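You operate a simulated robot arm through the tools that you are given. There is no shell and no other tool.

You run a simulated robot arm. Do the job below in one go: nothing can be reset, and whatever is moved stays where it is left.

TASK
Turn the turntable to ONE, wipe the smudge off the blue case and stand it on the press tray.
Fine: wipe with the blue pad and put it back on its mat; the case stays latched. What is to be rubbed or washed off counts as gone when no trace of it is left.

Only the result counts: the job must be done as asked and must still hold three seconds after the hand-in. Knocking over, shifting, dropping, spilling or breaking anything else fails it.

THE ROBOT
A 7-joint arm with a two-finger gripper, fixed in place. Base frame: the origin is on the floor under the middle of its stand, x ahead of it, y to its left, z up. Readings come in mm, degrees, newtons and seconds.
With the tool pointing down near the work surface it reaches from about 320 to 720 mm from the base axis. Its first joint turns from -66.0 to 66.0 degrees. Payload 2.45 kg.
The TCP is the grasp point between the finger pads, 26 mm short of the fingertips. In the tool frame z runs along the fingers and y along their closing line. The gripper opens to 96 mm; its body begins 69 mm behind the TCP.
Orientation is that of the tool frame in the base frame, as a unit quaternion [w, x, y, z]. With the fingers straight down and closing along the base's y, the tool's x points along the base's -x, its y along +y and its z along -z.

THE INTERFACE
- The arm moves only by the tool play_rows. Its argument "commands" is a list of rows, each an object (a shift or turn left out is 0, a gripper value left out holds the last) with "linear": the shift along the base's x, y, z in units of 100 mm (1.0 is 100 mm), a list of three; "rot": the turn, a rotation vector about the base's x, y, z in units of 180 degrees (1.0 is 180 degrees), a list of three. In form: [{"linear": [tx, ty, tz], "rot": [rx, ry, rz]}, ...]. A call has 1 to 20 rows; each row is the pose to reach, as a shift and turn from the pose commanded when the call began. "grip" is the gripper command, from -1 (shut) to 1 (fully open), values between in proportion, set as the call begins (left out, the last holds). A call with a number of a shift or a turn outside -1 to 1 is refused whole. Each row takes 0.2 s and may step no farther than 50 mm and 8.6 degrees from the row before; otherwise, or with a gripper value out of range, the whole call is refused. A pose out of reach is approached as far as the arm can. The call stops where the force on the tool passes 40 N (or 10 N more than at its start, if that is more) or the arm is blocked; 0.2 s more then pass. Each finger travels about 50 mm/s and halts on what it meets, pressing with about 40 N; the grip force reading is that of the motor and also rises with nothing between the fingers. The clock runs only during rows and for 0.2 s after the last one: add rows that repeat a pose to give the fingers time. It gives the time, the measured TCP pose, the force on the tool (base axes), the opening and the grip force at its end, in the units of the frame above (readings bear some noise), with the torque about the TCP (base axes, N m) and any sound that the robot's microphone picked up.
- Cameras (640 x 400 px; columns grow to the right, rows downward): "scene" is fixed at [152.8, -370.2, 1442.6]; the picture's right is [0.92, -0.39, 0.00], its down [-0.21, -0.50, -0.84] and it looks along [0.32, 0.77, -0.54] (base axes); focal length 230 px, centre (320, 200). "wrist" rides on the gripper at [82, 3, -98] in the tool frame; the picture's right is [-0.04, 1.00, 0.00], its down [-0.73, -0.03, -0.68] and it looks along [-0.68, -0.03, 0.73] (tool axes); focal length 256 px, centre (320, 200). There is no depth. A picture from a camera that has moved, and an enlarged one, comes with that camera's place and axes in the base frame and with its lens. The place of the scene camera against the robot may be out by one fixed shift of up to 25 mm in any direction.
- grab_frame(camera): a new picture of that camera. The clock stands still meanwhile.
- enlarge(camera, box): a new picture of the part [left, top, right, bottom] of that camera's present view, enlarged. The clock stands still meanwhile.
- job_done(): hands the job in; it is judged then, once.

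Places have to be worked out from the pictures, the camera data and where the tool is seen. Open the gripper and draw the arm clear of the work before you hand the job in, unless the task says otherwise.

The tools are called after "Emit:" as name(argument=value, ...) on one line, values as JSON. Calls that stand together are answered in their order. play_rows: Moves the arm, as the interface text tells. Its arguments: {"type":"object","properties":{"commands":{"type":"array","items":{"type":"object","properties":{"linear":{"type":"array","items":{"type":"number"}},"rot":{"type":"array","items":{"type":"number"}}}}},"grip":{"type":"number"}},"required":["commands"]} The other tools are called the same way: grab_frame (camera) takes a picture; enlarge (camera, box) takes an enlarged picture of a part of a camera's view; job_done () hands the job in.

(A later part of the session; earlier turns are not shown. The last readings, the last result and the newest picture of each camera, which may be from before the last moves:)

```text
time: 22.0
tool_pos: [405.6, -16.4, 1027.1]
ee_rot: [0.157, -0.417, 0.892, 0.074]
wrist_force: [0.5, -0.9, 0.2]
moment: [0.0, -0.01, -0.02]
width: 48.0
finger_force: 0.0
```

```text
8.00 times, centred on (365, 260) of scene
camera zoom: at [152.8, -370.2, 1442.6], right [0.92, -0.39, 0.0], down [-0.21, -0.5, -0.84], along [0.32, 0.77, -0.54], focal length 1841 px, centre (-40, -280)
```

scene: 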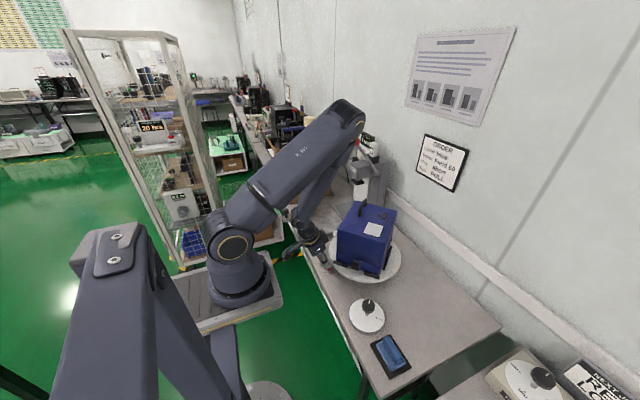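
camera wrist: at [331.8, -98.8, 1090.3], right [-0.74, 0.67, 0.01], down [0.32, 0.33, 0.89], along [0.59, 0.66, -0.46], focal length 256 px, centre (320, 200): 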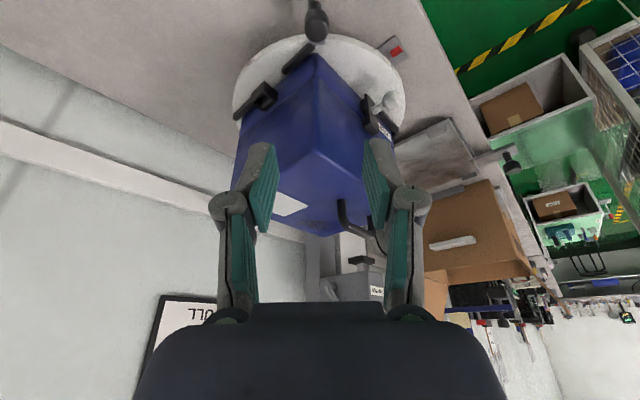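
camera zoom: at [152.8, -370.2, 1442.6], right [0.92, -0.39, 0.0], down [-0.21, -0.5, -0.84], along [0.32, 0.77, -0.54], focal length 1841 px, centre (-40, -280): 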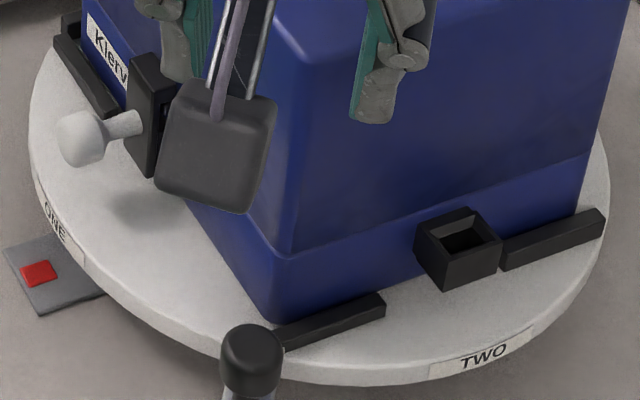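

The table held at ONE. Now I level the tool and yaw it to 90° so the fingers close along x, moving over the pad, which I place near (424, -184).

Emit:
play_rows(commands=[{"linear": [0, -0.15, 0], "rot": [-0.0213, 0.0179, 0]}, {"linear": [0, -0.35, 0], "rot": [-0.0426, 0.0357, 0]}, {"linear": [0.05, -0.6, 0], "rot": [-0.0638, 0.0536, 0]}, {"linear": [0.1, -0.9, 0], "rot": [-0.0851, 0.0714, 0]}, {"linear": [0.1, -0.9, 0], "rot": [-0.0851, 0.0714, 0]}])

Emit:
play_rows(commands=[{"linear": [0, -0.15, 0], "rot": [0, 0, 0.0444]}, {"linear": [0.02, -0.3, -0.1], "rot": [0, 0, 0.0889]}, {"linear": [0.04, -0.5, -0.2], "rot": [0, 0, 0.1333]}, {"linear": [0.06, -0.65, -0.35], "rot": [0, 0, 0.1778]}, {"linear": [0.07, -0.78, -0.5], "rot": [0, 0, 0.2222]}, {"linear": [0.07, -0.78, -0.5], "rot": [0, 0, 0.2222]}])

Emit:
grab_frame(camera="wrist")

Emit:
enlarge(camera="scene", box=[320, 280, 480, 380])

```text
time: 23.2
tool_pos: [415.3, -106.4, 1022.7]
ee_rot: [-0.001, -0.424, 0.906, 0.0]
wrist_force: [-0.9, 1.3, 0.0]
moment: [0.0, 0.01, 0.0]
width: 47.9
finger_force: 0.1
```

```text
time: 24.6
tool_pos: [424.2, -184.0, 973.0]
ee_rot: [-0.001, 0.708, -0.706, 0.0]
wrist_force: [0.4, 0.6, 0.6]
moment: [0.03, -0.01, -0.01]
width: 48.1
finger_force: 0.1
```

```text
taken
camera wrist: at [420.5, -265.9, 1070.2], right [-1.0, 0.04, 0.0], down [0.03, 0.73, 0.68], along [0.03, 0.68, -0.73], focal length 256 px, centre (320, 200)
```

wrist: 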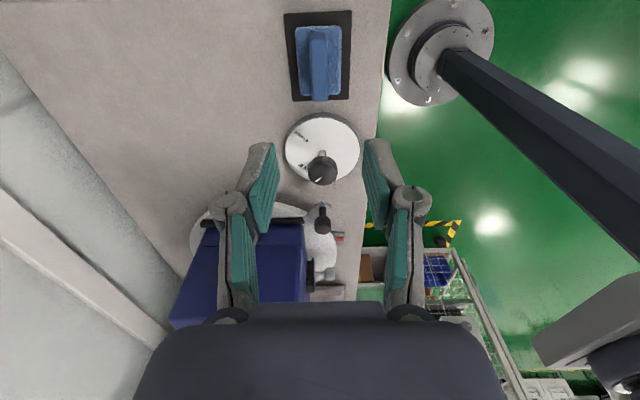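

```text
4.00 times, centred on (400, 330) of scene
camera zoom: at [152.8, -370.2, 1442.6], right [0.92, -0.39, 0.0], down [-0.21, -0.5, -0.84], along [0.32, 0.77, -0.54], focal length 921 px, centre (0, -320)
```

zoom: 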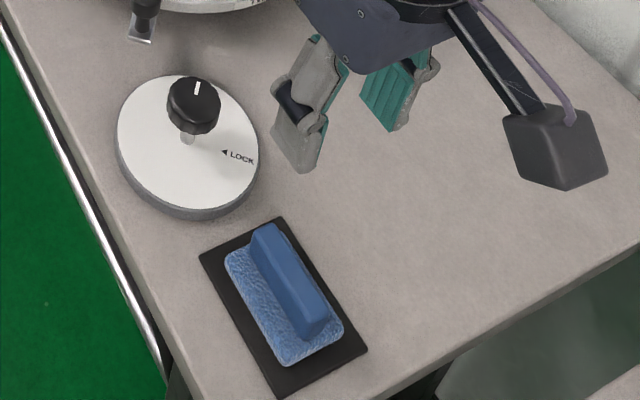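

Emit:
enlarge(camera="wrist", box=[270, 0, 370, 110])

```text
3.64 times, centred on (320, 55) of wrist
camera zoom: at [420.5, -265.9, 1070.2], right [-1.0, 0.04, 0.0], down [0.03, 0.73, 0.68], along [0.03, 0.68, -0.73], focal length 931 px, centre (320, 727)
```

zoom: 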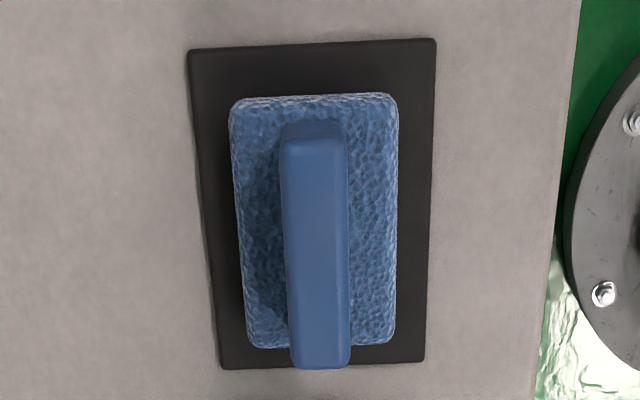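

The pad's grip block is about 59×17 mm, its long side along y, with its top centre near (425, -185, 790). I'll descend over it with the fingers closing along x, stopping above to check.

Emit:
play_rows(commands=[{"linear": [0.006, -0.01, -0.3]}, {"linear": [0.006, -0.01, -0.6]}, {"linear": [0.006, -0.01, -0.9]}, {"linear": [0.006, -0.01, -1.0]}])

Emit:
play_rows(commands=[{"linear": [0, 0, -0.2]}, {"linear": [0, 0, -0.4]}, {"linear": [0, 0, -0.5]}, {"linear": [0, 0, -0.5]}])

Emit:
grab_frame(camera="wrist")

Emit:
enlarge(camera="scene", box=[340, 280, 450, 380])

```text
time: 25.6
tool_pos: [425.3, -184.2, 873.2]
ee_rot: [-0.001, 0.708, -0.707, 0.0]
wrist_force: [0.1, 0.3, 0.1]
moment: [-0.02, 0.02, 0.02]
width: 47.9
finger_force: 0.0
```

```text
time: 26.6
tool_pos: [424.6, -185.6, 823.5]
ee_rot: [0.0, 0.708, -0.706, 0.0]
wrist_force: [0.3, -0.4, -1.1]
moment: [0.02, 0.03, 0.0]
width: 47.9
finger_force: 0.0
```

```text
taken
camera wrist: at [420.7, -267.3, 920.9], right [-1.0, 0.04, 0.0], down [0.03, 0.73, 0.68], along [0.03, 0.68, -0.73], focal length 256 px, centre (320, 200)
```

wrist: 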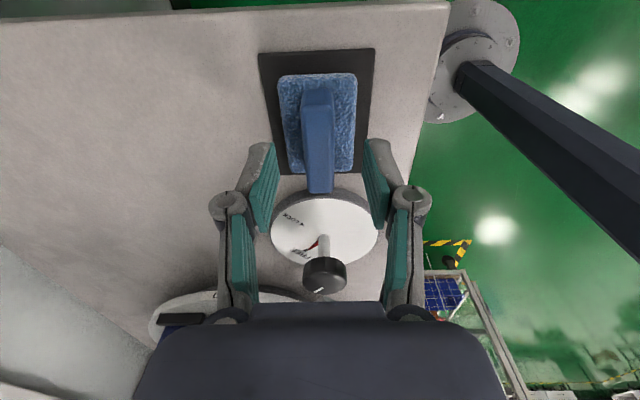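

```text
4.00 times, centred on (395, 330) of scene
camera zoom: at [152.8, -370.2, 1442.6], right [0.92, -0.39, 0.0], down [-0.21, -0.5, -0.84], along [0.32, 0.77, -0.54], focal length 921 px, centre (20, -320)
```

zoom: 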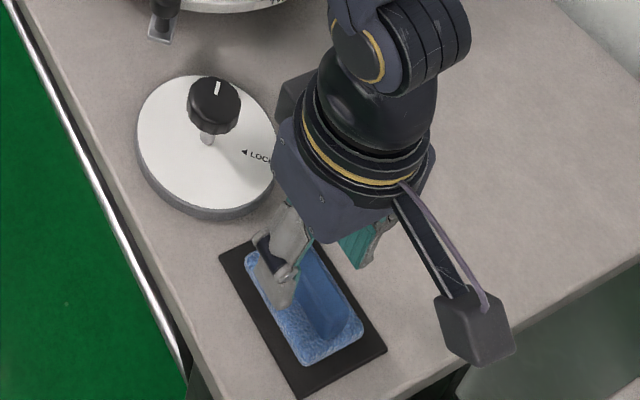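

Emit:
enlarge(camera="wrist", box=[240, 40, 400, 200])

```text
2.50 times, centred on (320, 120) of wrist
camera zoom: at [420.7, -267.3, 920.9], right [-1.0, 0.04, 0.0], down [0.03, 0.73, 0.68], along [0.03, 0.68, -0.73], focal length 640 px, centre (320, 400)
```

zoom: 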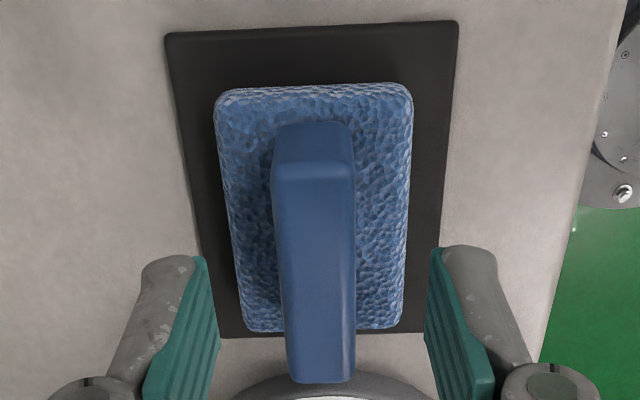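

The block top is at z≈797, the sponge top at z≈773, and the block is centred at (424.7, -185.5). I'll lower the TCP to z≈802 so the tips stay just above the sponge, then close on the block.

Emit:
play_rows(commands=[{"linear": [0, 0, -0.1]}, {"linear": [0, 0, -0.2]}, {"linear": [0, 0, -0.21]}, {"linear": [0, 0, -0.21]}])

Emit:
play_rows(commands=[{"linear": [0, 0, 0]}, {"linear": [0, 0, 0]}, {"linear": [0, 0, 0]}, {"linear": [0, 0, 0]}, {"linear": [0, 0, 0]}], grip=-1)

Emit:
grab_frame(camera="wrist")

```text
time: 27.6
tool_pos: [424.2, -186.7, 803.0]
ee_rot: [0.0, 0.707, -0.707, 0.0]
wrist_force: [0.0, -0.6, -0.3]
moment: [0.0, -0.04, -0.01]
width: 48.4
finger_force: 0.0
```

```text
time: 28.8
tool_pos: [423.8, -185.3, 802.8]
ee_rot: [0.0, -0.707, 0.707, 0.001]
wrist_force: [-0.5, 0.8, -0.5]
moment: [-0.04, 0.02, 0.03]
width: 16.9
finger_force: 39.9
```

```text
taken
camera wrist: at [420.5, -267.1, 900.6], right [-1.0, 0.04, 0.0], down [0.03, 0.73, 0.68], along [0.03, 0.68, -0.73], focal length 256 px, centre (320, 200)
```

wrist: 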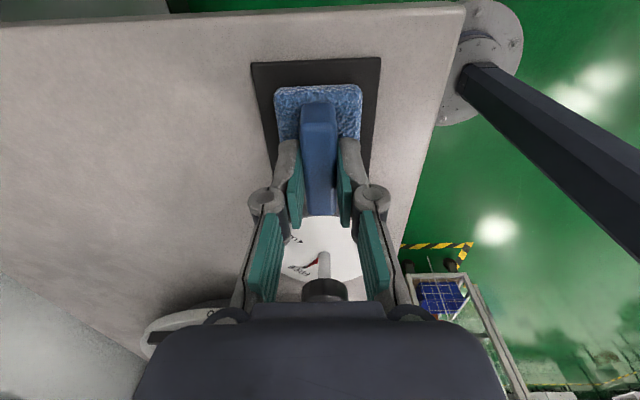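

I hold the pad by its block (16.9 mm, 40 N). I'll lift it straight up well above the case height and look at the mat and pad.

Emit:
play_rows(commands=[{"linear": [0, 0, 0.1]}, {"linear": [0, 0, 0.3]}, {"linear": [0, 0, 0.6]}, {"linear": [0, 0, 1.0]}])

Emit:
play_rows(commands=[{"linear": [0, 0, 0.4]}, {"linear": [0, 0, 0.8]}, {"linear": [0, 0, 1.0]}])

Emit:
play_rows(commands=[{"linear": [0.2, 0.2, 0.4]}, {"linear": [0.4, 0.5, 0.8]}, {"linear": [0.6, 0.8, 0.8]}, {"linear": [0.8, 1.0, 0.8]}])

Emit:
grab_frame(camera="wrist")

Emit:
enlarge(camera="scene", box=[340, 280, 450, 380])

```text
time: 29.8
tool_pos: [426.5, -187.9, 903.8]
ee_rot: [0.0, -0.707, 0.707, 0.0]
wrist_force: [0.5, 0.3, -0.7]
moment: [0.02, -0.02, -0.02]
width: 16.7
finger_force: 40.5
```

```text
time: 30.6
tool_pos: [423.8, -185.6, 1003.5]
ee_rot: [0.0, 0.708, -0.707, 0.001]
wrist_force: [-0.3, 0.6, -1.4]
moment: [-0.02, -0.02, 0.03]
width: 16.8
finger_force: 40.2
```

```text
refused: row 2 steps farther than a row can; nothing moved
```

```text
taken
camera wrist: at [420.8, -266.4, 1101.2], right [-1.0, 0.04, 0.0], down [0.03, 0.73, 0.68], along [0.03, 0.68, -0.73], focal length 256 px, centre (320, 200)
```

wrist: 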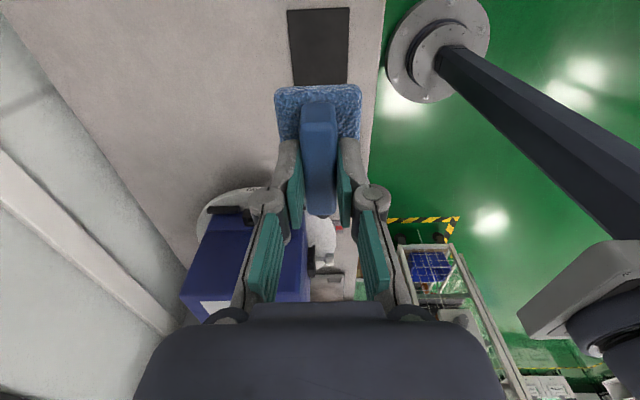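

```text
4.00 times, centred on (395, 330) of scene
camera zoom: at [152.8, -370.2, 1442.6], right [0.92, -0.39, 0.0], down [-0.21, -0.5, -0.84], along [0.32, 0.77, -0.54], focal length 921 px, centre (20, -320)
```

zoom: 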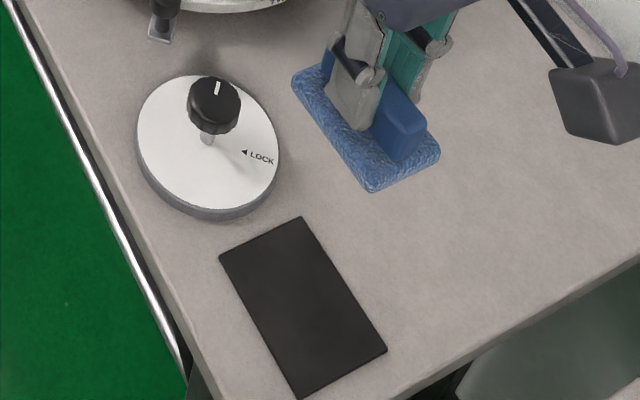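

The pad is in hand and the mat stayed put; one call was refused for its step size. I'll raise further and travel over to above the smudge, expected near (582, 171).

Emit:
play_rows(commands=[{"linear": [0, 0, 0.4]}, {"linear": [0, 0, 0.8]}, {"linear": [0.2, 0.3, 0.8]}, {"linear": [0.4, 0.6, 0.8]}, {"linear": [0.6, 0.9, 0.8]}, {"linear": [0.7, 1.0, 0.8]}])

Emit:
play_rows(commands=[{"linear": [0.25, 0.35, 0]}, {"linear": [0.5, 0.7, 0]}, {"linear": [0.75, 0.95, 0]}, {"linear": [0.87, 1.0, 0]}])

Emit:
play_rows(commands=[{"linear": [0, 0.3, 0]}, {"linear": [0, 0.6, 0]}, {"linear": [0, 0.9, 0]}, {"linear": [0, 1.0, 0]}, {"linear": [0, 1.0, 0]}])

Emit:
grab_frame(camera="wrist")

Emit:
grab_frame(camera="scene")

```text
time: 32.0
tool_pos: [493.6, -85.9, 1082.6]
ee_rot: [0.0, 0.707, -0.707, 0.0]
wrist_force: [0.3, 0.2, -0.2]
moment: [-0.03, -0.03, -0.03]
width: 16.6
finger_force: 39.6
```

```text
time: 33.0
tool_pos: [582.0, 14.9, 1082.2]
ee_rot: [-0.001, -0.707, 0.708, 0.0]
wrist_force: [-0.5, -0.2, -1.1]
moment: [-0.01, 0.02, -0.02]
width: 16.8
finger_force: 40.3
```

```text
time: 34.2
tool_pos: [582.0, 112.7, 1083.0]
ee_rot: [0.0, 0.707, -0.707, 0.0]
wrist_force: [-0.7, 0.6, -1.1]
moment: [-0.02, -0.03, -0.02]
width: 16.8
finger_force: 40.2
```

```text
taken
camera wrist: at [577.9, 32.3, 1180.4], right [-1.0, 0.04, 0.0], down [0.03, 0.73, 0.68], along [0.03, 0.68, -0.73], focal length 256 px, centre (320, 200)
```

wrist: 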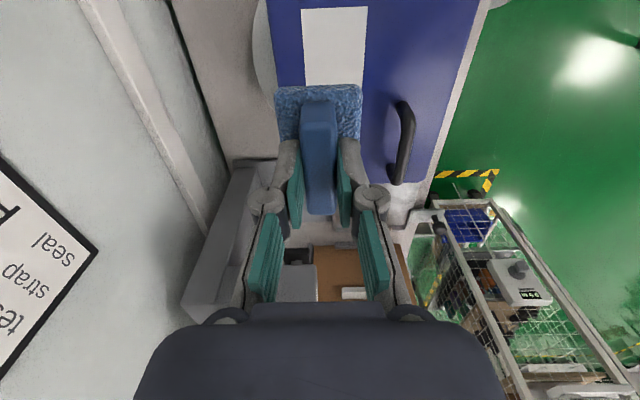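

```text
taken
```

scene: 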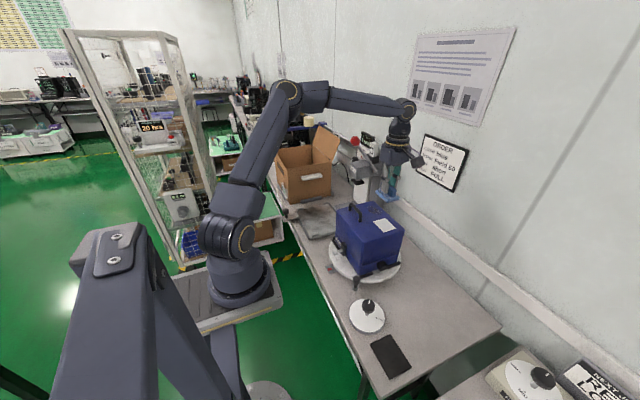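

Emit:
enlarge(camera="scene", box=[320, 170, 430, 260])

Emit:
enlarge(camera="wrist", box=[230, 0, 480, 200])

```text
4.44 times, centred on (375, 215) of scene
camera zoom: at [152.9, -370.2, 1442.6], right [0.92, -0.39, 0.0], down [-0.21, -0.5, -0.84], along [0.32, 0.77, -0.54], focal length 1023 px, centre (76, 133)
```

zoom: 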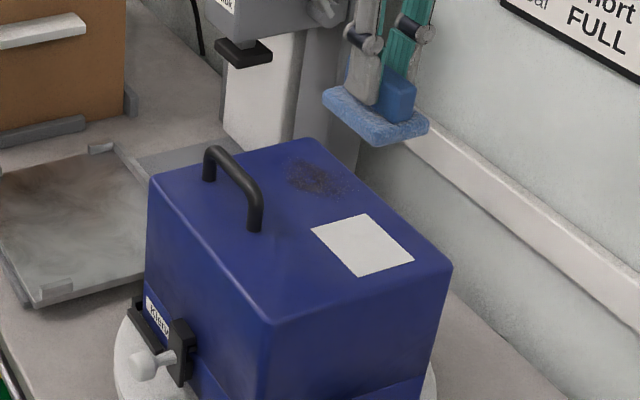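

```text
2.00 times, centred on (355, 100) of wrist
camera zoom: at [577.9, 32.3, 1180.4], right [-1.0, 0.04, 0.0], down [0.03, 0.73, 0.68], along [0.03, 0.68, -0.73], focal length 512 px, centre (250, 400)
```

zoom: 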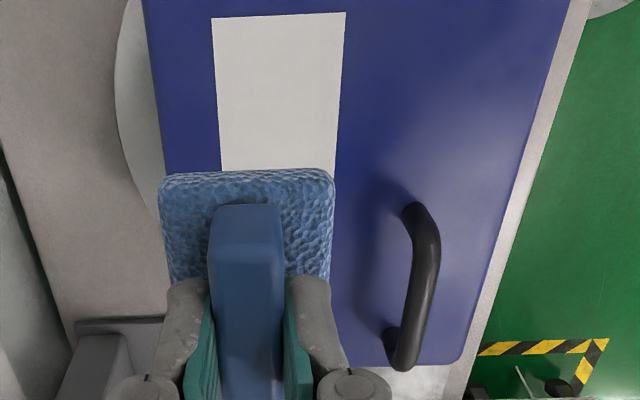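

The scene view puts the smudge near (585, 167) on the case top, matching my rotated estimate. I'll move over (582, 173) and descend to just above the surface.

Emit:
play_rows(commands=[{"linear": [0, 0.3, 0]}, {"linear": [0, 0.58, 0]}, {"linear": [0, 0.58, -0.3]}, {"linear": [0, 0.58, -0.6]}, {"linear": [0, 0.58, -0.8]}, {"linear": [0, 0.58, -0.8]}])

Emit:
grab_frame(camera="wrist")

Emit:
enlarge(camera="scene", box=[340, 160, 430, 230])

```text
time: 35.6
tool_pos: [581.5, 172.4, 1001.7]
ee_rot: [0.0, -0.707, 0.707, 0.0]
wrist_force: [1.1, 0.3, -0.1]
moment: [-0.01, -0.01, 0.0]
width: 16.6
finger_force: 39.9
```

```text
taken
camera wrist: at [577.6, 90.7, 1100.5], right [-1.0, 0.04, 0.0], down [0.03, 0.73, 0.68], along [0.03, 0.68, -0.73], focal length 256 px, centre (320, 200)
```

wrist: 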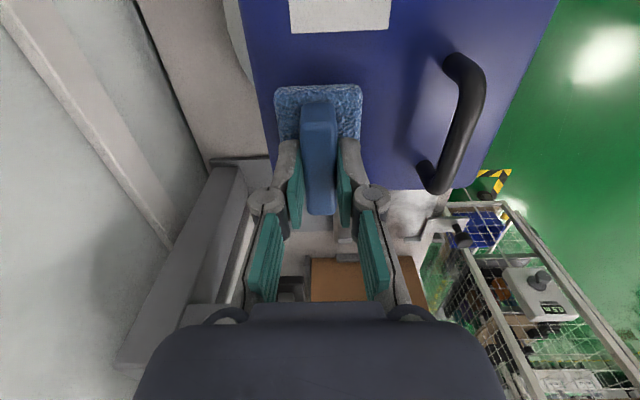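

```text
5.71 times, centred on (385, 195) of scene
camera zoom: at [152.8, -370.2, 1442.6], right [0.92, -0.39, 0.0], down [-0.21, -0.5, -0.84], along [0.32, 0.77, -0.54], focal length 1315 px, centre (-51, 229)
```

zoom: 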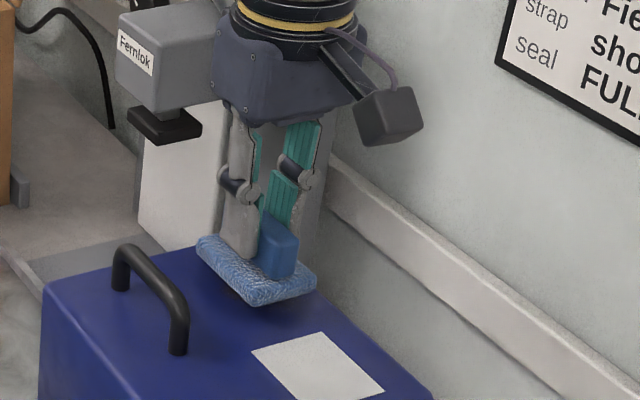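

The pad hovers directly over the smudge. I'll lower it in small steps to find contact and read the force.

Emit:
play_rows(commands=[{"linear": [0, 0, -0.02]}, {"linear": [0, 0, -0.04]}, {"linear": [0, 0, -0.06]}, {"linear": [0, 0, -0.06]}])

Emit:
play_rows(commands=[{"linear": [0, 0, -0.02]}, {"linear": [0, 0, -0.02]}])

Emit:
play_rows(commands=[{"linear": [0, 0, -0.01]}, {"linear": [0, 0, -0.01]}])

```text
time: 36.6
tool_pos: [580.5, 172.6, 995.5]
ee_rot: [0.0, 0.707, -0.707, 0.0]
wrist_force: [-0.2, -0.3, -0.7]
moment: [0.0, 0.03, 0.0]
width: 17.1
finger_force: 39.8
```

```text
time: 37.2
tool_pos: [580.9, 174.2, 994.2]
ee_rot: [0.0, 0.707, -0.707, -0.001]
wrist_force: [0.6, -0.5, -0.3]
moment: [0.02, -0.03, -0.01]
width: 16.7
finger_force: 39.9
```

```text
time: 37.8
tool_pos: [581.0, 173.1, 993.2]
ee_rot: [0.0, 0.707, -0.707, 0.0]
wrist_force: [0.9, 0.2, 0.1]
moment: [0.0, 0.01, 0.02]
width: 16.9
finger_force: 39.8
```

No contact yet at a commanded z of 992.9. I'll keep stepping down in millimetres.

Emit:
play_rows(commands=[{"linear": [0, 0, -0.01]}, {"linear": [0, 0, -0.02]}, {"linear": [0, 0, -0.02]}])

Emit:
play_rows(commands=[{"linear": [0, 0, -0.01]}, {"linear": [0, 0, -0.02]}, {"linear": [0, 0, -0.02]}])

Emit:
play_rows(commands=[{"linear": [0, 0, -0.01]}, {"linear": [0, 0, -0.01]}])

Emit:
enlarge(camera="scene", box=[350, 180, 410, 225])

```text
time: 38.6
tool_pos: [581.3, 172.1, 993.5]
ee_rot: [-0.002, 0.708, -0.706, 0.0]
wrist_force: [-2.2, 1.7, 14.1]
moment: [-0.09, 0.11, 0.02]
width: 17.0
finger_force: 40.3
```

```text
time: 39.4
tool_pos: [581.7, 172.3, 991.0]
ee_rot: [0.001, -0.707, 0.707, 0.0]
wrist_force: [-8.7, 0.6, 35.8]
moment: [0.02, 0.27, -0.09]
width: 17.0
finger_force: 40.4
```

```text
time: 40.0
tool_pos: [582.2, 171.9, 991.0]
ee_rot: [0.002, -0.707, 0.707, -0.001]
wrist_force: [-3.3, -0.1, 34.5]
moment: [-0.03, 0.09, -0.06]
width: 16.9
finger_force: 39.9
```

```text
8.89 times, centred on (380, 202) of scene
camera zoom: at [152.1, -370.4, 1442.7], right [0.92, -0.39, 0.0], down [-0.21, -0.5, -0.84], along [0.32, 0.77, -0.54], focal length 2046 px, centre (-213, 178)
```

zoom: 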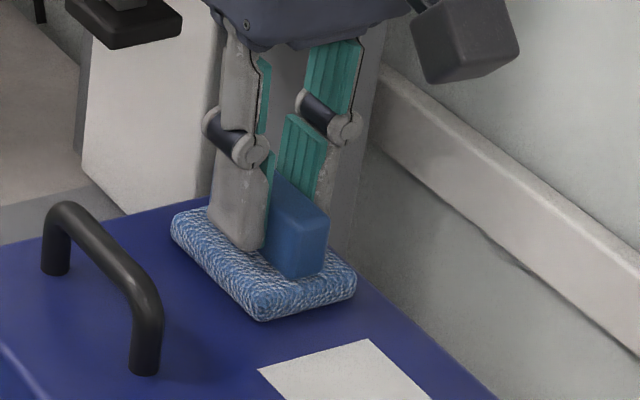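

Contact starts around z≈992.5 and I overpressed to about 35 N, so I back off to roughly 12–15 N. Then I scrub along the line through the table's axis so the friction doesn't turn the table.

Emit:
play_rows(commands=[{"linear": [0, 0, 0.03]}, {"linear": [0.0733, 0.068, 0.03]}, {"linear": [0.0, 0.0, 0.03]}, {"linear": [-0.0733, -0.068, 0.03]}, {"linear": [-0.1466, -0.136, 0.03]}, {"linear": [-0.0733, -0.068, 0.03]}, {"linear": [0, 0, 0.03]}, {"linear": [0.0733, 0.068, 0.03]}, {"linear": [0, 0, 0.03]}, {"linear": [-0.0733, -0.068, 0.03]}, {"linear": [-0.1466, -0.136, 0.03]}, {"linear": [-0.0733, -0.068, 0.03]}, {"linear": [0, 0, 0.03]}, {"linear": [0.0733, 0.068, 0.03]}, {"linear": [0, 0, 0.03]}])

Emit:
enlarge(camera="scene", box=[325, 180, 425, 285])

```text
time: 43.2
tool_pos: [580.2, 173.3, 993.2]
ee_rot: [0.0, 0.707, -0.707, 0.001]
wrist_force: [-0.6, -0.5, -0.5]
moment: [0.02, 0.0, 0.01]
width: 16.7
finger_force: 39.3
```

```text
3.81 times, centred on (375, 232) of scene
camera zoom: at [152.9, -370.2, 1442.6], right [0.92, -0.39, 0.0], down [-0.21, -0.5, -0.84], along [0.32, 0.77, -0.54], focal length 877 px, centre (110, 76)
```

zoom: 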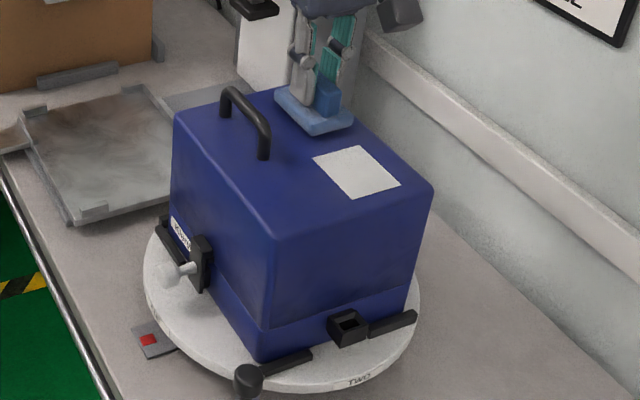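

The force reads zero, so the strokes were done just clear of the surface; the commanded height was evidently reset by the force stop. I'll step down again, one small step per call, to get a light press.

Emit:
play_rows(commands=[{"linear": [0, 0, -0.01]}, {"linear": [0, 0, -0.01]}])

```text
time: 43.8
tool_pos: [580.9, 172.3, 990.6]
ee_rot: [-0.001, 0.707, -0.707, 0.0]
wrist_force: [0.5, 0.2, 0.0]
moment: [0.0, 0.0, -0.05]
width: 16.4
finger_force: 39.9
```

Emit:
play_rows(commands=[{"linear": [0, 0, -0.01]}, {"linear": [0, 0, -0.01]}])

Emit:
enlarge(camera="scene", box=[350, 180, 410, 225])

```text
time: 44.4
tool_pos: [581.7, 171.8, 989.9]
ee_rot: [0.0, 0.707, -0.707, 0.001]
wrist_force: [0.7, 0.1, 3.1]
moment: [0.03, 0.04, -0.02]
width: 16.8
finger_force: 40.4
```

```text
8.89 times, centred on (380, 202) of scene
camera zoom: at [152.8, -370.2, 1442.6], right [0.92, -0.39, 0.0], down [-0.21, -0.5, -0.84], along [0.32, 0.77, -0.54], focal length 2046 px, centre (-213, 178)
```

zoom: 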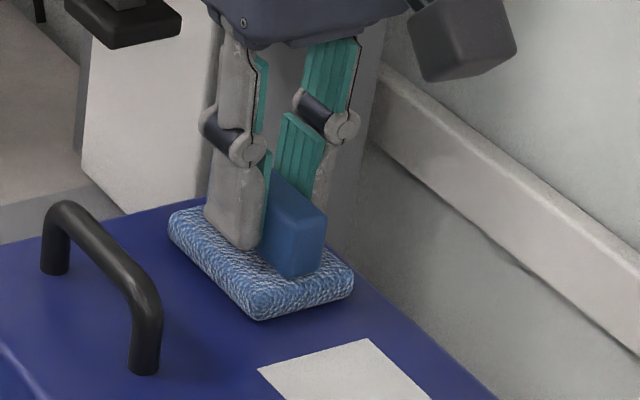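

Light contact (3 N) now; the pad slid up slightly in the fingers, so contact is a few mm lower. I'll press 1 mm more and scrub along the radial line.

Emit:
play_rows(commands=[{"linear": [0, 0, -0.01]}, {"linear": [0.0733, 0.068, -0.01]}, {"linear": [0.0, 0.0, -0.01]}, {"linear": [-0.0733, -0.068, -0.01]}, {"linear": [-0.1466, -0.136, -0.01]}, {"linear": [-0.0733, -0.068, -0.01]}, {"linear": [0, 0, -0.01]}, {"linear": [0.0733, 0.068, -0.01]}, {"linear": [0, 0, -0.01]}])

Emit:
enlarge(camera="scene", box=[325, 180, 425, 285])

```text
time: 46.4
tool_pos: [582.0, 174.0, 989.3]
ee_rot: [-0.002, 0.708, -0.706, 0.0]
wrist_force: [6.6, 5.2, 20.2]
moment: [-0.28, -0.26, 0.18]
width: 16.7
finger_force: 40.1
```

```text
3.81 times, centred on (375, 232) of scene
camera zoom: at [152.6, -370.1, 1442.7], right [0.92, -0.39, 0.0], down [-0.21, -0.5, -0.84], along [0.32, 0.77, -0.54], focal length 877 px, centre (110, 76)
```

zoom: 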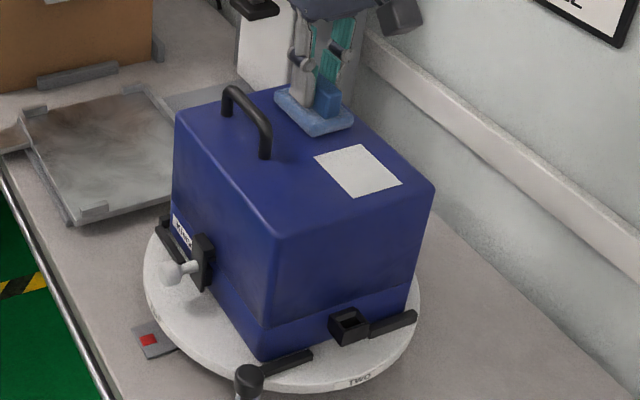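

Pressing at about 20 N with some drag; the table label hasn't moved. I'll lift the pad to see what remains of the smudge.

Emit:
play_rows(commands=[{"linear": [0, 0, 0.2]}, {"linear": [0, 0, 0.6]}, {"linear": [0, 0, 1.0]}, {"linear": [0, 0, 1.0]}])

Emit:
enlarge(camera="scene", box=[340, 170, 430, 240])

Emit:
enlarge(camera="scene", box=[325, 235, 405, 285])

```text
time: 47.4
tool_pos: [582.5, 169.2, 1089.2]
ee_rot: [0.0, 0.708, -0.706, 0.0]
wrist_force: [-1.2, 0.1, -0.8]
moment: [0.02, -0.01, 0.0]
width: 16.8
finger_force: 40.1
```

```text
5.71 times, centred on (385, 205) of scene
camera zoom: at [152.8, -370.2, 1442.6], right [0.92, -0.39, 0.0], down [-0.21, -0.5, -0.84], along [0.32, 0.77, -0.54], focal length 1315 px, centre (-51, 171)
```

zoom: 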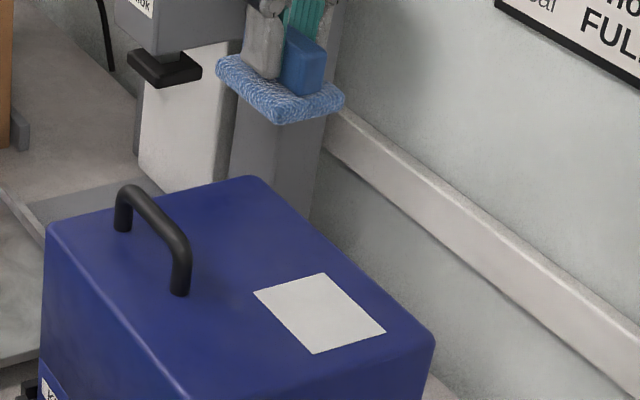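

```text
8.00 times, centred on (365, 260) of scene
camera zoom: at [152.8, -370.2, 1442.6], right [0.92, -0.39, 0.0], down [-0.21, -0.5, -0.84], along [0.32, 0.77, -0.54], focal length 1841 px, centre (-40, -280)
```

zoom: 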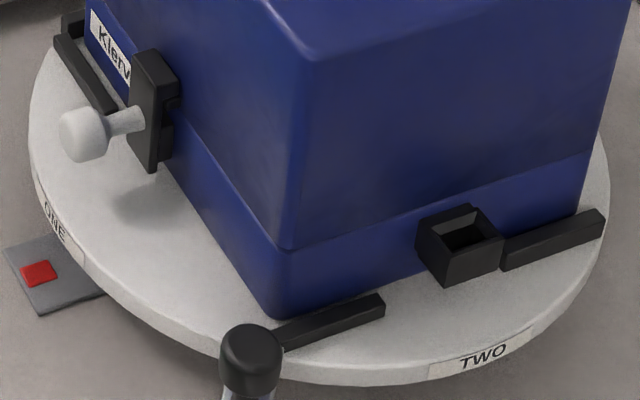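

The smudge looks gone from here. I'll zoom in harder for any faint trace, from both cameras.

Emit:
enlarge(camera="scene", box=[365, 196, 397, 222])

Emit:
grab_frame(camera="wrist")

```text
15.38 times, centred on (381, 209) of scene
camera zoom: at [152.8, -370.2, 1442.6], right [0.92, -0.39, 0.0], down [-0.21, -0.5, -0.84], along [0.32, 0.77, -0.54], focal length 3541 px, centre (-618, 62)
```

zoom: 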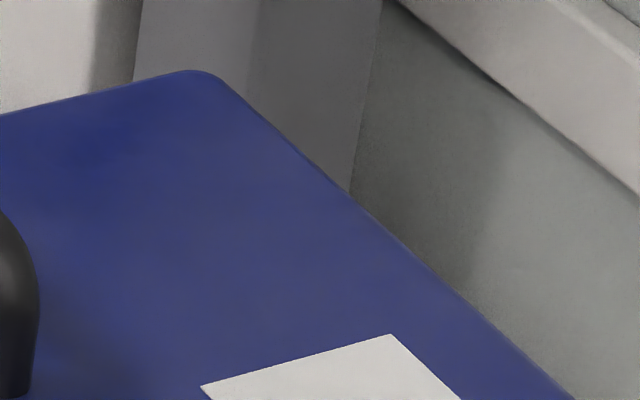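

```text
taken
camera wrist: at [579.0, 88.3, 1186.2], right [-1.0, 0.04, 0.0], down [0.03, 0.73, 0.68], along [0.03, 0.68, -0.73], focal length 256 px, centre (320, 200)
```

wrist: 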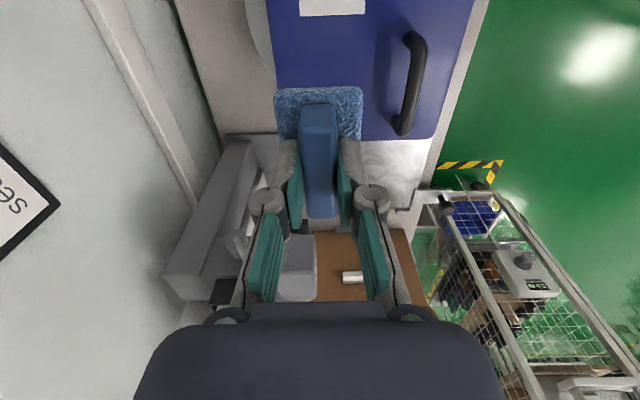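

Clean in the scene view. On the way back to the mat, I'll pause where the wrist camera can see the wiped area beside the pad.

Emit:
play_rows(commands=[{"linear": [-0.2, -0.3, 0]}, {"linear": [-0.4, -0.6, 0]}, {"linear": [-0.7, -0.9, 0]}, {"linear": [-1.0, -1.0, 0]}])

Emit:
play_rows(commands=[{"linear": [-0.2, -0.2, 0]}, {"linear": [-0.3, -0.4, 0]}, {"linear": [-0.3, -0.4, 0]}])

Emit:
grab_frame(camera="wrist")

Emit:
enlarge(camera="wrist", box=[160, 80, 330, 220])

```text
time: 48.4
tool_pos: [482.6, 71.9, 1089.0]
ee_rot: [0.0, 0.708, -0.706, 0.001]
wrist_force: [-1.5, 0.3, 0.2]
moment: [0.02, -0.01, 0.0]
width: 16.9
finger_force: 40.1
```

```text
time: 49.2
tool_pos: [450.9, 32.6, 1089.4]
ee_rot: [0.0, -0.707, 0.707, 0.0]
wrist_force: [-0.1, -0.8, 0.0]
moment: [0.02, 0.03, -0.01]
width: 16.5
finger_force: 39.8
```

```text
taken
camera wrist: at [447.4, -49.4, 1186.6], right [-1.0, 0.04, 0.0], down [0.03, 0.73, 0.68], along [0.03, 0.68, -0.73], focal length 256 px, centre (320, 200)
```

wrist: 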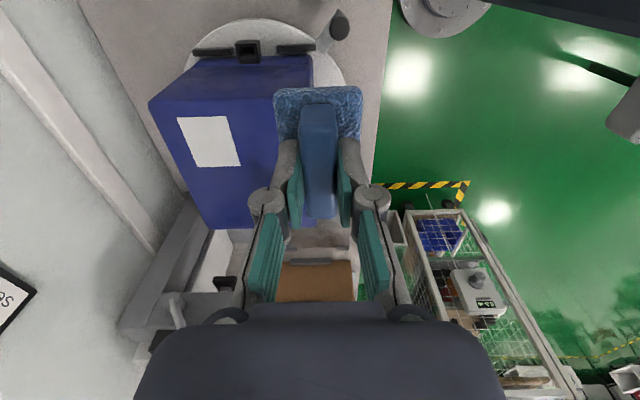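

```text
2.86 times, centred on (245, 150) of wrist
camera zoom: at [447.4, -49.4, 1186.6], right [-1.0, 0.04, 0.0], down [0.03, 0.73, 0.68], along [0.03, 0.68, -0.73], focal length 731 px, centre (534, 343)
```

zoom: 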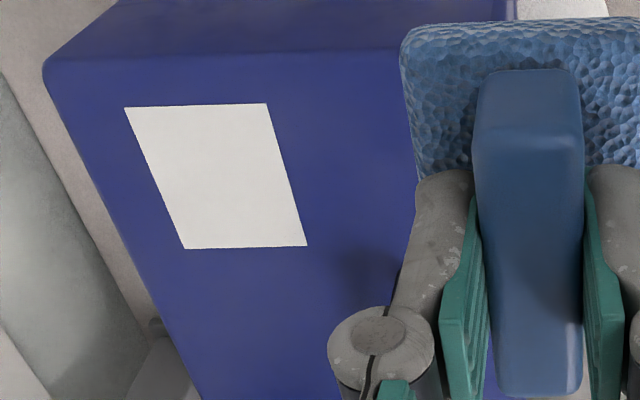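

The wiped area is clean in the wrist view too; the dark patch is only the handle's shadow. Now I carry the pad back over its mat.

Emit:
play_rows(commands=[{"linear": [-0.05, -0.4, 0]}, {"linear": [-0.1, -0.8, 0]}, {"linear": [-0.13, -1.0, 0]}])

Emit:
play_rows(commands=[{"linear": [-0.05, -0.4, 0]}, {"linear": [-0.1, -0.8, 0]}, {"linear": [-0.13, -1.0, 0]}, {"linear": [-0.13, -1.0, -0.4]}, {"linear": [-0.13, -1.0, -0.8]}, {"linear": [-0.13, -1.0, -1.0]}])

Emit:
play_rows(commands=[{"linear": [0, -0.18, 0]}, {"linear": [0, -0.18, -0.4]}, {"linear": [0, -0.18, -0.8]}, {"linear": [0, -0.18, -1.0]}, {"linear": [0, -0.18, -1.0]}])

Emit:
grab_frame(camera="wrist")

Emit:
enlarge(camera="scene", box=[340, 280, 450, 380])

```text
time: 50.0
tool_pos: [436.6, -65.4, 1090.6]
ee_rot: [0.0, -0.707, 0.707, 0.0]
wrist_force: [0.7, 0.4, -0.2]
moment: [0.02, 0.03, 0.0]
width: 16.8
finger_force: 40.3
```

```text
time: 51.4
tool_pos: [426.2, -166.6, 987.9]
ee_rot: [0.0, -0.707, 0.707, 0.001]
wrist_force: [0.2, 0.2, -1.3]
moment: [0.02, -0.03, 0.02]
width: 16.7
finger_force: 40.0
```

```text
time: 52.6
tool_pos: [424.9, -185.3, 889.7]
ee_rot: [0.0, 0.708, -0.707, 0.0]
wrist_force: [-0.8, -0.7, -0.9]
moment: [-0.02, -0.01, -0.03]
width: 17.0
finger_force: 39.9
```

```text
taken
camera wrist: at [421.9, -267.2, 986.9], right [-1.0, 0.04, 0.0], down [0.03, 0.73, 0.68], along [0.03, 0.68, -0.73], focal length 256 px, centre (320, 200)
```

wrist: 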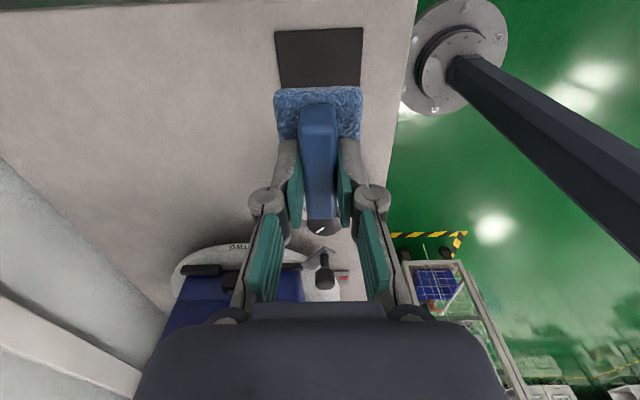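

```text
4.00 times, centred on (395, 330) of scene
camera zoom: at [152.8, -370.2, 1442.6], right [0.92, -0.39, 0.0], down [-0.21, -0.5, -0.84], along [0.32, 0.77, -0.54], focal length 921 px, centre (20, -320)
```

zoom: 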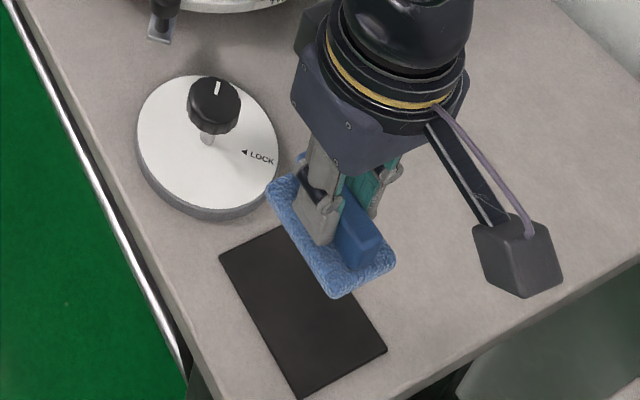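

The pad is back above the mat at the original x, y. I'll descend 80 mm and then ease down to contact.

Emit:
play_rows(commands=[{"linear": [0, 0, -0.3]}, {"linear": [0, 0, -0.6]}, {"linear": [0, 0, -0.8]}, {"linear": [0, 0, -0.8]}])

Emit:
grab_frame(camera="wrist")

Emit:
enlarge(camera="scene", box=[340, 280, 450, 380])

```text
time: 53.6
tool_pos: [427.7, -185.2, 808.3]
ee_rot: [0.0, -0.707, 0.707, 0.0]
wrist_force: [-0.6, 0.8, -0.7]
moment: [0.01, -0.01, 0.01]
width: 16.9
finger_force: 39.4
```

```text
taken
camera wrist: at [423.5, -266.3, 906.0], right [-1.0, 0.04, 0.0], down [0.03, 0.73, 0.68], along [0.03, 0.68, -0.73], focal length 256 px, centre (320, 200)
```

wrist: 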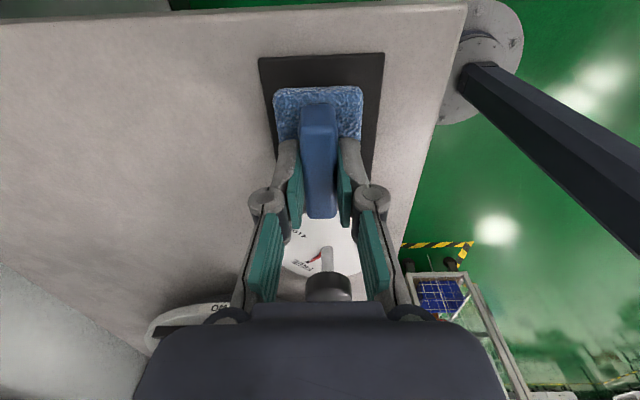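

```text
4.00 times, centred on (395, 330) of scene
camera zoom: at [152.8, -370.2, 1442.6], right [0.92, -0.39, 0.0], down [-0.21, -0.5, -0.84], along [0.32, 0.77, -0.54], focal length 921 px, centre (20, -320)
```

zoom: 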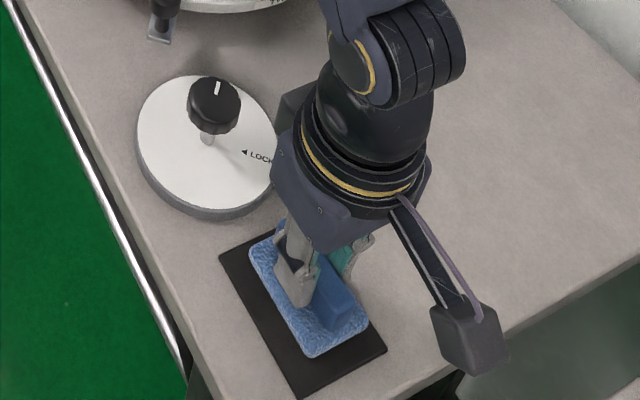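

The pad hovers a few mm above the mat, about 1.5 mm toward +x of its old spot. I'll correct that and ease down.

Emit:
play_rows(commands=[{"linear": [-0.015, 0, -0.03]}, {"linear": [-0.015, 0, -0.06]}, {"linear": [-0.015, 0, -0.07]}, {"linear": [-0.015, 0, -0.07]}])

```text
time: 54.6
tool_pos: [423.2, -185.4, 801.3]
ee_rot: [0.001, 0.707, -0.707, 0.0]
wrist_force: [0.1, 1.0, -1.8]
moment: [0.01, -0.04, -0.02]
width: 16.7
finger_force: 39.9
```

Emit:
play_rows(commands=[{"linear": [0, 0, -0.01]}, {"linear": [0, 0, -0.015]}, {"linear": [0, 0, -0.015]}])

```text
time: 55.4
tool_pos: [424.4, -185.2, 800.9]
ee_rot: [0.0, -0.707, 0.707, 0.0]
wrist_force: [0.3, 0.1, -0.9]
moment: [0.02, -0.03, 0.03]
width: 16.8
finger_force: 40.1
```

No contact force yet at z≈800.5; I continue down in 1 mm steps.

Emit:
play_rows(commands=[{"linear": [0, 0, -0.01]}, {"linear": [0, 0, -0.01]}])

```text
time: 56.0
tool_pos: [424.8, -185.9, 798.8]
ee_rot: [0.0, -0.707, 0.707, 0.0]
wrist_force: [-0.2, 1.2, 4.3]
moment: [-0.1, 0.02, -0.02]
width: 16.7
finger_force: 40.2
```

The force shows about 4–5 N upward, so the pad rests on the mat. I'll open the gripper to release it.

Emit:
play_rows(commands=[{"linear": [0, 0, 0]}, {"linear": [0, 0, 0]}, {"linear": [0, 0, 0]}, {"linear": [0, 0, 0]}], grip=0.0)

Emit:
play_rows(commands=[{"linear": [0, 0, 0.1]}, {"linear": [0, 0, 0.4]}, {"linear": [0, 0, 0.8]}, {"linear": [0, 0, 1.0]}])

Emit:
play_rows(commands=[{"linear": [0, 0, 0.3]}, {"linear": [0, 0, 0.7]}, {"linear": [0, 0, 1.0]}])

Emit:
grab_frame(camera="wrist")

Emit:
enlarge(camera="scene", box=[340, 280, 450, 380])

```text
time: 57.0
tool_pos: [423.9, -185.7, 799.3]
ee_rot: [0.0, -0.707, 0.707, -0.001]
wrist_force: [1.0, 1.0, 0.4]
moment: [0.04, 0.02, 0.02]
width: 48.3
finger_force: 0.1
```

```text
time: 58.0
tool_pos: [424.8, -185.9, 896.7]
ee_rot: [0.0, 0.708, -0.707, 0.0]
wrist_force: [0.0, -0.7, -0.8]
moment: [0.02, 0.02, 0.01]
width: 48.0
finger_force: 0.0
```

```text
time: 58.8
tool_pos: [424.5, -186.4, 996.6]
ee_rot: [0.0, -0.707, 0.707, 0.0]
wrist_force: [-0.2, -0.9, -0.1]
moment: [0.05, 0.01, -0.01]
width: 48.1
finger_force: 0.0
```

```text
taken
camera wrist: at [420.6, -267.0, 1094.7], right [-1.0, 0.04, 0.0], down [0.03, 0.73, 0.68], along [0.03, 0.68, -0.73], focal length 256 px, centre (320, 200)
```

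wrist: 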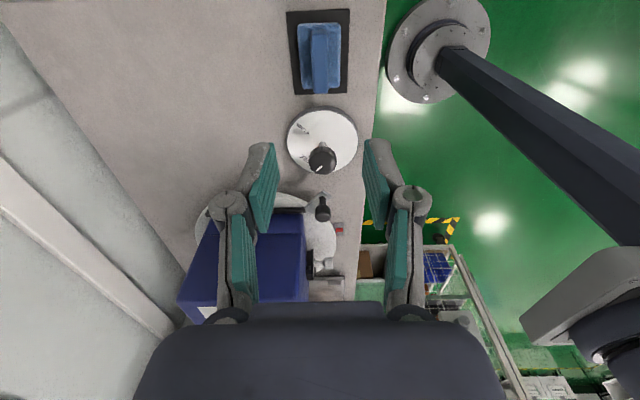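

```text
4.00 times, centred on (395, 330) of scene
camera zoom: at [152.8, -370.2, 1442.6], right [0.92, -0.39, 0.0], down [-0.21, -0.5, -0.84], along [0.32, 0.77, -0.54], focal length 921 px, centre (20, -320)
```

zoom: 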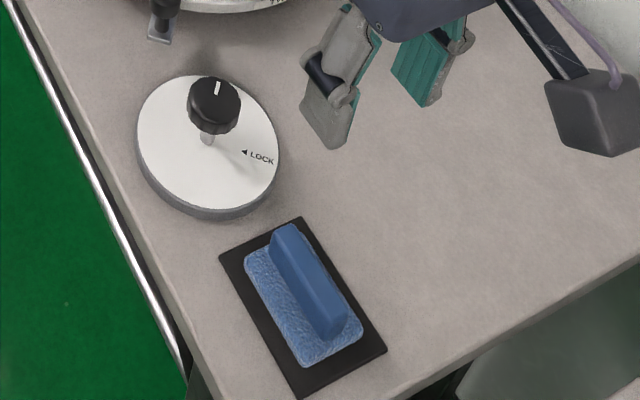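

The pad is back, square on its mat. Now I go over to the case handle, which runs along y near x≈509, and on the way check the wiped area with an unobstructed wrist camera.

Emit:
play_rows(commands=[{"linear": [0, 0, 0.4]}, {"linear": [0, 0, 0.8]}, {"linear": [0.2, 0.35, 0.8]}, {"linear": [0.4, 0.7, 0.8]}, {"linear": [0.5, 1.0, 0.8]}])

Emit:
play_rows(commands=[{"linear": [0.1, 0.4, 0]}, {"linear": [0.2, 0.8, 0]}, {"linear": [0.3, 1.0, 0]}, {"linear": [0.3, 1.0, 0]}], grip=0.2)

Emit:
grab_frame(camera="wrist")

Emit:
enlarge(camera="wrist", box=[200, 0, 420, 240])

```text
time: 60.0
tool_pos: [472.9, -87.0, 1079.5]
ee_rot: [0.0, -0.707, 0.707, 0.0]
wrist_force: [0.3, 0.8, -0.2]
moment: [0.0, 0.03, 0.0]
width: 48.1
finger_force: 0.0
```

```text
time: 61.0
tool_pos: [504.2, 14.4, 1078.4]
ee_rot: [-0.001, 0.707, -0.707, 0.0]
wrist_force: [-0.8, -0.5, -0.2]
moment: [0.0, 0.0, 0.01]
width: 57.6
finger_force: 0.0
```

```text
taken
camera wrist: at [500.4, -67.2, 1175.7], right [-1.0, 0.04, 0.0], down [0.03, 0.73, 0.68], along [0.03, 0.68, -0.73], focal length 256 px, centre (320, 200)
```

wrist: 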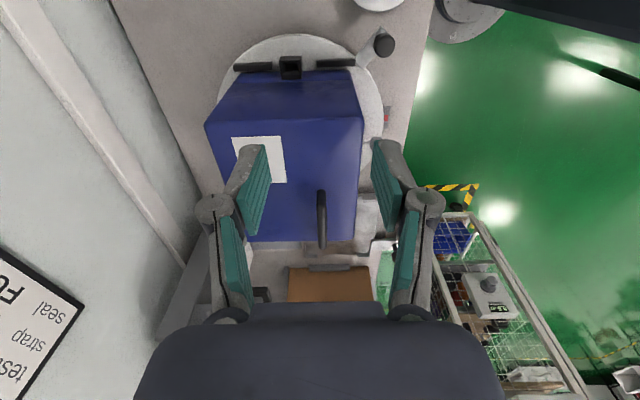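

```text
1.67 times, centred on (310, 120) of wrist
camera zoom: at [500.4, -67.2, 1175.7], right [-1.0, 0.04, 0.0], down [0.03, 0.73, 0.68], along [0.03, 0.68, -0.73], focal length 427 px, centre (337, 333)
```

zoom: 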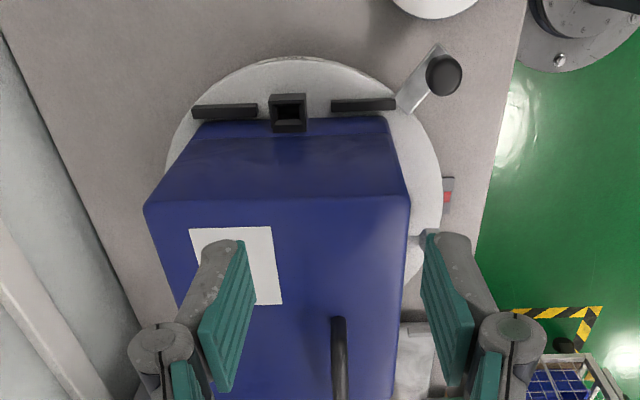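

Emit:
enlarge(camera="wrist", box=[236, 175, 346, 250])

```text
5.33 times, centred on (291, 212) of wrist
camera zoom: at [500.4, -67.2, 1175.7], right [-1.0, 0.04, 0.0], down [0.03, 0.73, 0.68], along [0.03, 0.68, -0.73], focal length 1365 px, centre (475, 133)
```

zoom: 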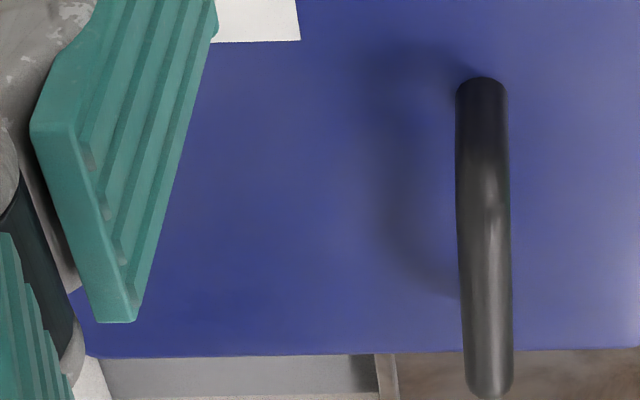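

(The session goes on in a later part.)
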